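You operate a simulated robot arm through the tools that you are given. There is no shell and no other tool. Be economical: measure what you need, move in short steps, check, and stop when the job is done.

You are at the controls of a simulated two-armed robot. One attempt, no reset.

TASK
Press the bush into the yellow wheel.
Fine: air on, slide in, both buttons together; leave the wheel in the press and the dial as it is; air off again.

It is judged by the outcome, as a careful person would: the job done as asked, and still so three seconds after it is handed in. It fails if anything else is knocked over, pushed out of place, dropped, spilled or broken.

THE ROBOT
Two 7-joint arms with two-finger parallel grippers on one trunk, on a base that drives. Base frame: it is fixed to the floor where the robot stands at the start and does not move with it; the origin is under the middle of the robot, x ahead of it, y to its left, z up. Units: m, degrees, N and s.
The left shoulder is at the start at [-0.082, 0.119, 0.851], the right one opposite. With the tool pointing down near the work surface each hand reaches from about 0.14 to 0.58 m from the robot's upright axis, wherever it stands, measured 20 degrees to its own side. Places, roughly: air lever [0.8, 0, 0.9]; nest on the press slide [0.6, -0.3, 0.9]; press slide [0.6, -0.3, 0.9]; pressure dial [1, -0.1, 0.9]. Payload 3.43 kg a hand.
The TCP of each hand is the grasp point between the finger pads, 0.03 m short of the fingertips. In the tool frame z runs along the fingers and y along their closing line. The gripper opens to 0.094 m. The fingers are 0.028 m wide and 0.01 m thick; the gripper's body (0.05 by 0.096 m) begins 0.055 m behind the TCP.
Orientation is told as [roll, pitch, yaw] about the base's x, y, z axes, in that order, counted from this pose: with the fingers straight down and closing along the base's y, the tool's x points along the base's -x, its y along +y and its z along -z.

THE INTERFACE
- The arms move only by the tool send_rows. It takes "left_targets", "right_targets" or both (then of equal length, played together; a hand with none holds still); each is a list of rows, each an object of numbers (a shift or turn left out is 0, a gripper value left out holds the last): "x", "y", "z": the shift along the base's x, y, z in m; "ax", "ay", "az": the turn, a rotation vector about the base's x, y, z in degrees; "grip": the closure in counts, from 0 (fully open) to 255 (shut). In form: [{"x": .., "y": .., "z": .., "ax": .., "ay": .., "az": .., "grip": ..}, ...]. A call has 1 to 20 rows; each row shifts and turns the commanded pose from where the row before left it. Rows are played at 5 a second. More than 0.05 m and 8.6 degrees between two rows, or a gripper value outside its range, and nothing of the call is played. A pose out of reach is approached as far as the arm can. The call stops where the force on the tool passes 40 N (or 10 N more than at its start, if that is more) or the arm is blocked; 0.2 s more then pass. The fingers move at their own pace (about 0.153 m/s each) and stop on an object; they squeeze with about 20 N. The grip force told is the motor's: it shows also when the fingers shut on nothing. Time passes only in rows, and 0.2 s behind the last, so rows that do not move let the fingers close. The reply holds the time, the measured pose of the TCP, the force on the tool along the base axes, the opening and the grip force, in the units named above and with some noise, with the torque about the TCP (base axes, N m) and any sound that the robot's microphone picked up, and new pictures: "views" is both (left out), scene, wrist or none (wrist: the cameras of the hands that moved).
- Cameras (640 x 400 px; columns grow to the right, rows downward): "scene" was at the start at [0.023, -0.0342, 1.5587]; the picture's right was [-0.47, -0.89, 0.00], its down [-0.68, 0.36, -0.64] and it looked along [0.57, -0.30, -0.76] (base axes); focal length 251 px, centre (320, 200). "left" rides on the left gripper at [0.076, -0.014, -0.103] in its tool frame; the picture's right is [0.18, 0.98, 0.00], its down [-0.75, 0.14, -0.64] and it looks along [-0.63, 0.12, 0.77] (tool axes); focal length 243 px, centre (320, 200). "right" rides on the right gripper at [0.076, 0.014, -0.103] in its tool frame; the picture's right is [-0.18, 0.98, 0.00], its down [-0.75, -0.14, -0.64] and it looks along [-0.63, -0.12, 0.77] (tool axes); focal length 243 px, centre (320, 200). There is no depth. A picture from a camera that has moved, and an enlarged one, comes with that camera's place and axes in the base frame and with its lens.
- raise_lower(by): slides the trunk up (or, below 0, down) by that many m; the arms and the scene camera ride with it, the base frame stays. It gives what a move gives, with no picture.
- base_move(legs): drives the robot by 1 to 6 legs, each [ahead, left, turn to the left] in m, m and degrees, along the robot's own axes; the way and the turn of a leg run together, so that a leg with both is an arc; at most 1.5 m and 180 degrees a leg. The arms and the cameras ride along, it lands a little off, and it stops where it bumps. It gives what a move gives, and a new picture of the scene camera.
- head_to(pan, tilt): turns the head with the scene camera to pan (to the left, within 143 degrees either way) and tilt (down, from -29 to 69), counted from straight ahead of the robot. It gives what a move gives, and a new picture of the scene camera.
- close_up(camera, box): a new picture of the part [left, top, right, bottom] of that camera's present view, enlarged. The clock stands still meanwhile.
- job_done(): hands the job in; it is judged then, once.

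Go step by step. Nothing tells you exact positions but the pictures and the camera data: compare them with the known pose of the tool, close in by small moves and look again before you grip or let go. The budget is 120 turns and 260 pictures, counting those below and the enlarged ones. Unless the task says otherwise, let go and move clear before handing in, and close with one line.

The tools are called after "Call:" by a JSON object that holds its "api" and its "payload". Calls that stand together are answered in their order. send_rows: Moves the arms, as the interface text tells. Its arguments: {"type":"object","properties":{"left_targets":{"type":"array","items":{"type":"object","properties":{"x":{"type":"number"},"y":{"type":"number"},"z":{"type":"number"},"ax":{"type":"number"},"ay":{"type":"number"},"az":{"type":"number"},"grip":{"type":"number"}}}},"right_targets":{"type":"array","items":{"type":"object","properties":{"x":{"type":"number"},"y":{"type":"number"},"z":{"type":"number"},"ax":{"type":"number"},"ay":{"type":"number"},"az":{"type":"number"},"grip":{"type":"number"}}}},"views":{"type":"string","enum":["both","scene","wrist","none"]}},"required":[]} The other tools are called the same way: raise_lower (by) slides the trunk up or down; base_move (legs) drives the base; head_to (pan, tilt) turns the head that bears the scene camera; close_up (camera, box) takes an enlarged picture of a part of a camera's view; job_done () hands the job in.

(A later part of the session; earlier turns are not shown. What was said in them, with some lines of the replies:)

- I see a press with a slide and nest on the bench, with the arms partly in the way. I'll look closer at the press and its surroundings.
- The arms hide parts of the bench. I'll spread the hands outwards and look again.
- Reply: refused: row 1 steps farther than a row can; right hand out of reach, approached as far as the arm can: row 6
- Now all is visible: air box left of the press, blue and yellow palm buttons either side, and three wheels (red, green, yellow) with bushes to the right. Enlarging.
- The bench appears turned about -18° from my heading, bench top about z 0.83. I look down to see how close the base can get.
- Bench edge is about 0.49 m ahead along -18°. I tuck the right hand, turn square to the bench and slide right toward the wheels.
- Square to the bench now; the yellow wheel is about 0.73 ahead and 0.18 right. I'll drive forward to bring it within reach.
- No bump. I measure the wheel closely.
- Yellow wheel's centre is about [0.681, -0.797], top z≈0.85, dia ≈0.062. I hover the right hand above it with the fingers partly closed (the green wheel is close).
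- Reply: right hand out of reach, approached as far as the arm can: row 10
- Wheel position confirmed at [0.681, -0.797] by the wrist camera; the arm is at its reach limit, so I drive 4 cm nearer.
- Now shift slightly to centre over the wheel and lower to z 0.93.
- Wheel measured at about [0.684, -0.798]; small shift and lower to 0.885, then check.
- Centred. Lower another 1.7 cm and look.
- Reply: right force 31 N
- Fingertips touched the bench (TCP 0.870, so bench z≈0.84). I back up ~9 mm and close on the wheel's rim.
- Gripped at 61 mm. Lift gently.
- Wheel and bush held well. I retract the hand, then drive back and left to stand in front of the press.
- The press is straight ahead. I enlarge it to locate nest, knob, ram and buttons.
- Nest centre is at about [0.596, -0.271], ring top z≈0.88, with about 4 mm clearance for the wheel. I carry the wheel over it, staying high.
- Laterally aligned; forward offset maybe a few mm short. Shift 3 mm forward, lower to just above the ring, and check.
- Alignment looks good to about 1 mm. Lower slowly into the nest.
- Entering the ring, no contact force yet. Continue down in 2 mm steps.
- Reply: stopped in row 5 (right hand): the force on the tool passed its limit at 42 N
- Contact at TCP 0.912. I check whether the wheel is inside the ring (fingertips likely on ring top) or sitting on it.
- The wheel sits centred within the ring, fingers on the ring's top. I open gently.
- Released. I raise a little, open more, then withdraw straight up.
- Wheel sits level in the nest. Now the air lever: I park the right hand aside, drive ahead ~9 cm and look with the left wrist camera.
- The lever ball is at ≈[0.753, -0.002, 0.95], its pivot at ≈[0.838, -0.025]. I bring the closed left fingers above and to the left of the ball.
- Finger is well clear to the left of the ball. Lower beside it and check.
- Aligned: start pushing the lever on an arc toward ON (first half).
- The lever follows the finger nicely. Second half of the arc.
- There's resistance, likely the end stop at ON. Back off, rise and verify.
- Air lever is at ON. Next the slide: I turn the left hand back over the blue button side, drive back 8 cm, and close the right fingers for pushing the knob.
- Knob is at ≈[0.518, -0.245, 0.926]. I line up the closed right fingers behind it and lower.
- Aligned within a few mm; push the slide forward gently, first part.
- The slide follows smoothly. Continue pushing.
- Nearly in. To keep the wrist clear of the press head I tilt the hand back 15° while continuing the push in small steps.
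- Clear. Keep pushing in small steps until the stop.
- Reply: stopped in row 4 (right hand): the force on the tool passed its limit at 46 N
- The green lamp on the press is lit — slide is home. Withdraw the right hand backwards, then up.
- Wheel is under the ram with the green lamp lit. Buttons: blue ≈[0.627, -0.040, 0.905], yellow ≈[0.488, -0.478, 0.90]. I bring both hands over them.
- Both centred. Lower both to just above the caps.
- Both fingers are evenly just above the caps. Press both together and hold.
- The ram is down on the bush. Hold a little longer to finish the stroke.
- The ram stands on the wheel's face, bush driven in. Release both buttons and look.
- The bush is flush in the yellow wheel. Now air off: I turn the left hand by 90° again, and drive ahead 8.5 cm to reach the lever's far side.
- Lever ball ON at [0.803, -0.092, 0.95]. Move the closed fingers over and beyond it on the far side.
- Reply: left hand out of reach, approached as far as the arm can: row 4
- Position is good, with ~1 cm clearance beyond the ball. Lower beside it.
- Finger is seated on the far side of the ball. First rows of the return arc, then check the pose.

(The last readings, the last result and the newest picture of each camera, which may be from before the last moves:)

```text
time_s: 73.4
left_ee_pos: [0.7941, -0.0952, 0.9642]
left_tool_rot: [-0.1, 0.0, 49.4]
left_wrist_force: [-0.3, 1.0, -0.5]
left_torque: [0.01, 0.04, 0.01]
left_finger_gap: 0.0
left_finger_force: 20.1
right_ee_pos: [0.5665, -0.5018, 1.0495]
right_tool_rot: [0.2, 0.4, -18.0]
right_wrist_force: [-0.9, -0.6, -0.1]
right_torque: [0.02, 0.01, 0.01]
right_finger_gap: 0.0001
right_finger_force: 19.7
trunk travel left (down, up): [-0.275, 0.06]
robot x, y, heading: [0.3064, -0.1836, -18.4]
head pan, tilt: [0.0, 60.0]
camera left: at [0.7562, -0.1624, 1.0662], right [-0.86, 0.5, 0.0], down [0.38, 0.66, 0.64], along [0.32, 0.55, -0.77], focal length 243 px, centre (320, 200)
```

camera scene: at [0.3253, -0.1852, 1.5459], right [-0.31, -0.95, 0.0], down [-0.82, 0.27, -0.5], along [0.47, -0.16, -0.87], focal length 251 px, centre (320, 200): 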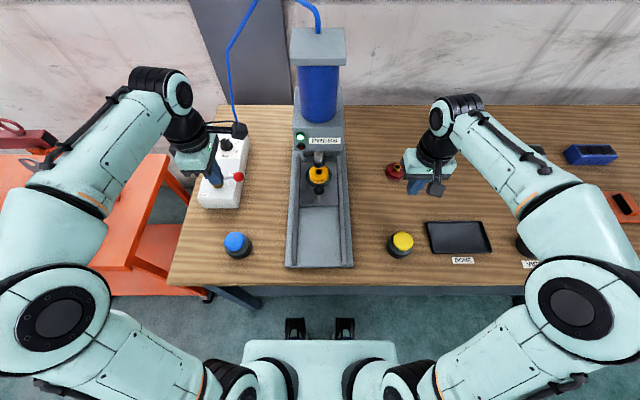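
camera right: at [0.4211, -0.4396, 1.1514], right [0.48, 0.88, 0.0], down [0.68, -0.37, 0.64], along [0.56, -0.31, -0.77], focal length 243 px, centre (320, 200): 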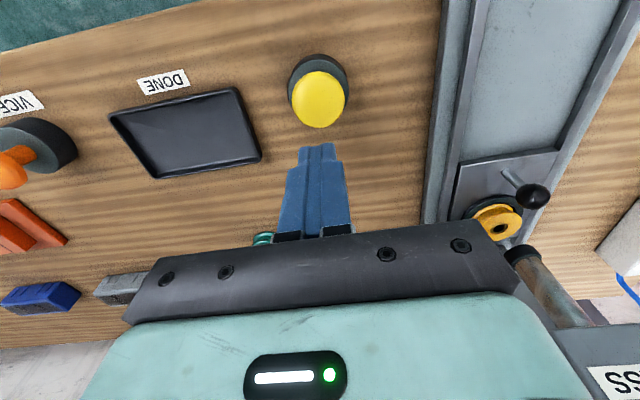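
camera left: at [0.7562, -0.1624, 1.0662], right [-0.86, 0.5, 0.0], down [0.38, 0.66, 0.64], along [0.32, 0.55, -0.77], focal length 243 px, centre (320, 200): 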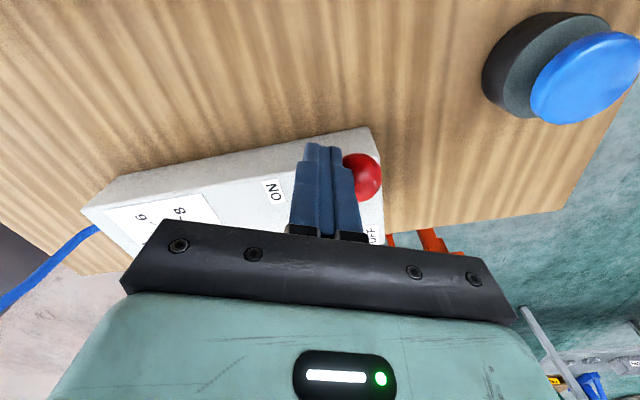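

On track, the lever is moving with the finger. Continue the arc to OFF.

Call:
{"api": "send_rows", "payload": {"left_targets": [{"x": -0.0083, "y": 0.0055, "az": -7.5}, {"x": -0.0084, "y": 0.0057, "az": -7.5}, {"x": -0.0075, "y": 0.0066, "az": -7.5}, {"x": -0.0067, "y": 0.0076, "az": -7.5}, {"x": -0.0056, "y": 0.0085, "az": -7.5}, {"x": -0.0045, "y": 0.0089, "az": -7.5}, {"x": -0.0031, "y": 0.0097, "az": -7.5}, {"x": -0.002, "y": 0.0099, "az": -7.5}, {"x": -0.0006, "y": 0.0101, "az": -7.5}, {"x": 0.001, "y": 0.003}], "views": "wrist"}}

Call:
{"api": "close_up", "payload": {"camera": "scene", "box": [170, 100, 350, 230]}}

```text
time_s: 75.6
left_ee_pos: [0.749, -0.0231, 0.962]
left_tool_rot: [-0.1, 0.1, -18.3]
left_wrist_force: [-4.1, -6.8, -2.6]
left_torque: [-0.16, 0.13, -0.03]
left_finger_gap: 0.0001
left_finger_force: 20.0
right_ee_pos: [0.5673, -0.5027, 1.0489]
right_tool_rot: [0.1, 0.4, -18.0]
right_wrist_force: [-0.9, -0.1, -0.1]
right_torque: [-0.01, 0.01, -0.01]
right_finger_gap: 0.0001
right_finger_force: 20.2
trunk travel left (down, up): [-0.275, 0.06]
robot x, y, heading: [0.3072, -0.1772, -18.4]
head pan, tilt: [0.0, 60.0]
camera left: at [0.6727, -0.011, 1.0655], right [0.13, 0.99, 0.0], down [0.76, -0.1, 0.64], along [0.63, -0.09, -0.77], focal length 243 px, centre (320, 200)
```

left: 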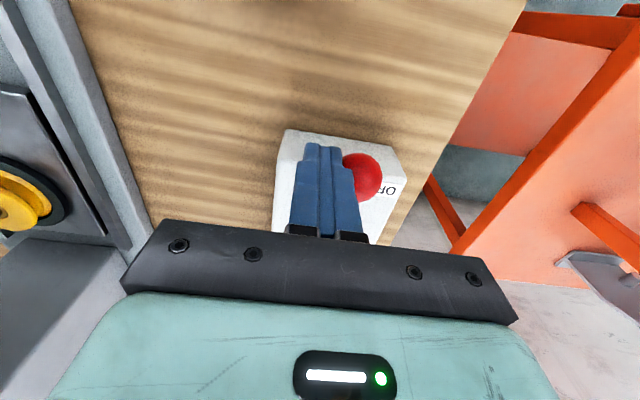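

```text
3.08 times, centred on (260, 165) of scene
camera zoom: at [0.3242, -0.186, 1.5459], right [-0.31, -0.95, 0.0], down [-0.82, 0.27, -0.5], along [0.48, -0.16, -0.87], focal length 772 px, centre (505, 308)
```

zoom: 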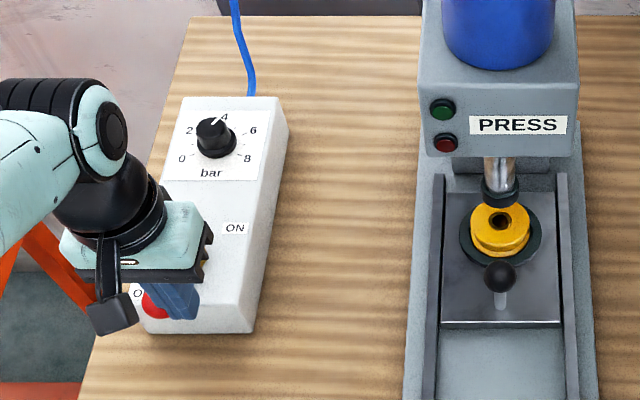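

The lamp went out: air off. Back the finger away to the right, rise and verify lever at OFF.

Call:
{"api": "send_rows", "payload": {"left_targets": [{"x": 0.0008, "y": 0.003}, {"x": -0.006, "y": -0.02}, {"x": -0.006, "y": -0.02}, {"x": -0.01, "y": 0.0, "z": 0.04}, {"x": -0.02, "z": 0.04}, {"x": -0.04, "z": 0.03}, {"x": -0.04, "z": 0.02}, {"x": -0.03, "y": 0.02}], "views": "both"}}

Call:
{"api": "close_up", "payload": {"camera": "scene", "box": [170, 100, 350, 230]}}

```text
time_s: 77.4
left_ee_pos: [0.5995, -0.0364, 1.0925]
left_tool_rot: [-0.1, 0.0, -18.1]
left_wrist_force: [0.2, 0.3, -0.3]
left_torque: [0.0, -0.02, -0.02]
left_finger_gap: 0.0
left_finger_force: 19.9
right_ee_pos: [0.566, -0.5022, 1.0485]
right_tool_rot: [0.2, 0.4, -18.2]
right_wrist_force: [-0.1, 0.0, -0.3]
right_torque: [-0.03, 0.0, -0.04]
right_finger_gap: 0.0002
right_finger_force: 20.3
trunk travel left (down, up): [-0.275, 0.06]
robot x, y, heading: [0.3044, -0.1793, -18.2]
head pan, tilt: [0.0, 60.0]
camera scene: at [0.3237, -0.1842, 1.5459], right [-0.31, -0.95, 0.0], down [-0.82, 0.27, -0.5], along [0.48, -0.16, -0.87], focal length 251 px, centre (320, 200)
camera left: at [0.5228, -0.0255, 1.1954], right [0.13, 0.99, 0.0], down [0.76, -0.1, 0.64], along [0.64, -0.09, -0.77], focal length 243 px, centre (320, 200)
```

scene: 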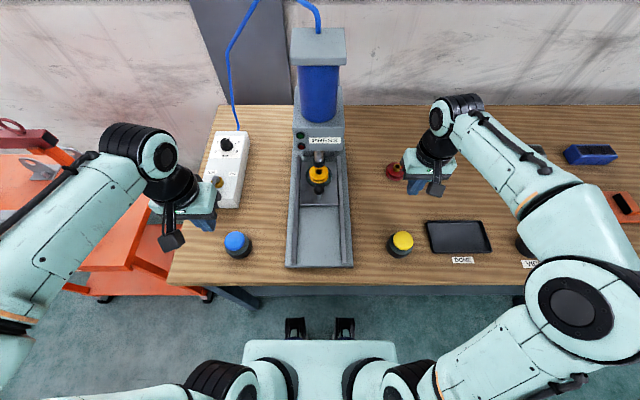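
left: 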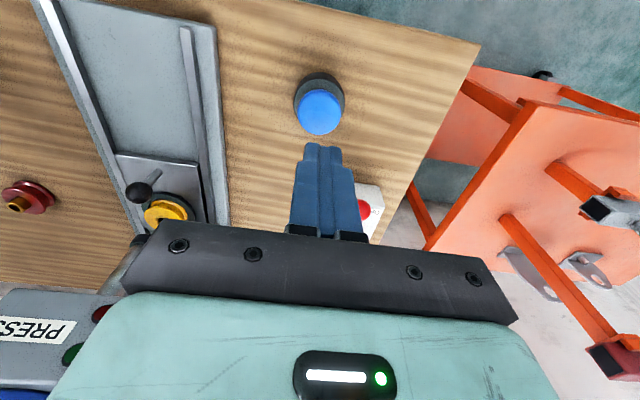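

```text
3.08 times, centred on (260, 165) of scene
camera zoom: at [0.3237, -0.1842, 1.5459], right [-0.31, -0.95, 0.0], down [-0.82, 0.27, -0.5], along [0.48, -0.16, -0.87], focal length 772 px, centre (505, 308)
```

zoom: 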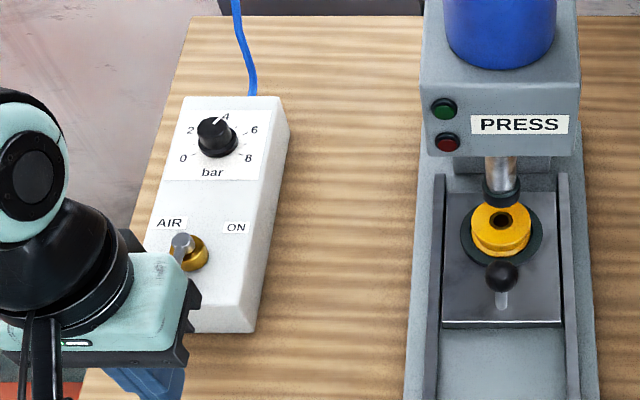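

Lever stem points toward OFF but the hand hides it; I drive back clear of the bench and take a final look.

Call:
{"api": "base_move", "payload": {"legs": [[-0.25, 0, 0]]}}

Call:
{"api": "close_up", "payload": {"camera": "scene", "box": [190, 50, 350, 180]}}

```text
time_s: 79.2
left_ee_pos: [0.3612, 0.0416, 1.0924]
left_tool_rot: [0.1, 0.0, -18.3]
left_wrist_force: [-0.1, 1.3, -0.4]
left_torque: [-0.03, -0.01, -0.03]
left_finger_gap: 0.0
left_finger_force: 20.2
right_ee_pos: [0.3262, -0.4231, 1.0481]
right_tool_rot: [0.0, 0.5, -18.3]
right_wrist_force: [0.7, -0.8, 1.0]
right_torque: [-0.01, -0.01, 0.0]
right_finger_gap: 0.0
right_finger_force: 19.8
trunk travel left (down, up): [-0.275, 0.06]
robot x, y, heading: [0.0653, -0.1008, -18.6]
head pan, tilt: [0.0, 60.0]
camera scene: at [0.0847, -0.1059, 1.546], right [-0.31, -0.95, 0.0], down [-0.82, 0.27, -0.5], along [0.47, -0.16, -0.87], focal length 251 px, centre (320, 200)
```

scene: 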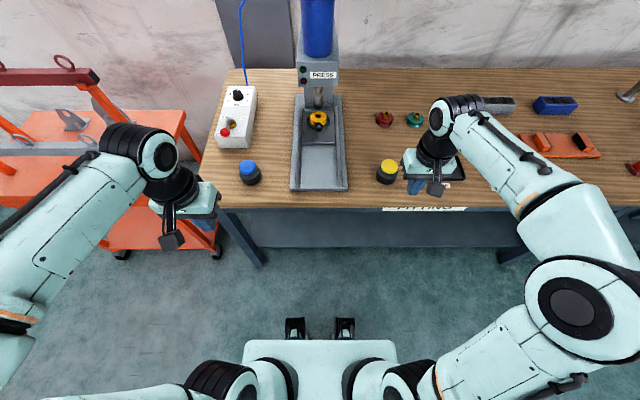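

```text
3.08 times, centred on (270, 115) of scene
camera zoom: at [0.0847, -0.1059, 1.546], right [-0.31, -0.95, 0.0], down [-0.82, 0.27, -0.5], along [0.47, -0.16, -0.87], focal length 772 px, centre (474, 462)
```

zoom: 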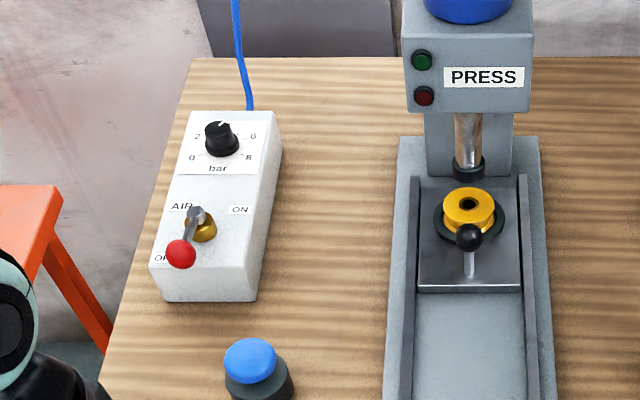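

The lever is back at OFF and the lamp is out. The dial still reads 4, the yellow wheel with its flush bush sits in the press, and both hands are clear. Handing in.

Call:
{"api": "job_done", "payload": {}}

```text
The job is handed in.
```

The bush is pressed flush into the yellow wheel, and the wheel is still in the press. The air is off, the dial is untouched at 4, and nothing else on the bench was moved.
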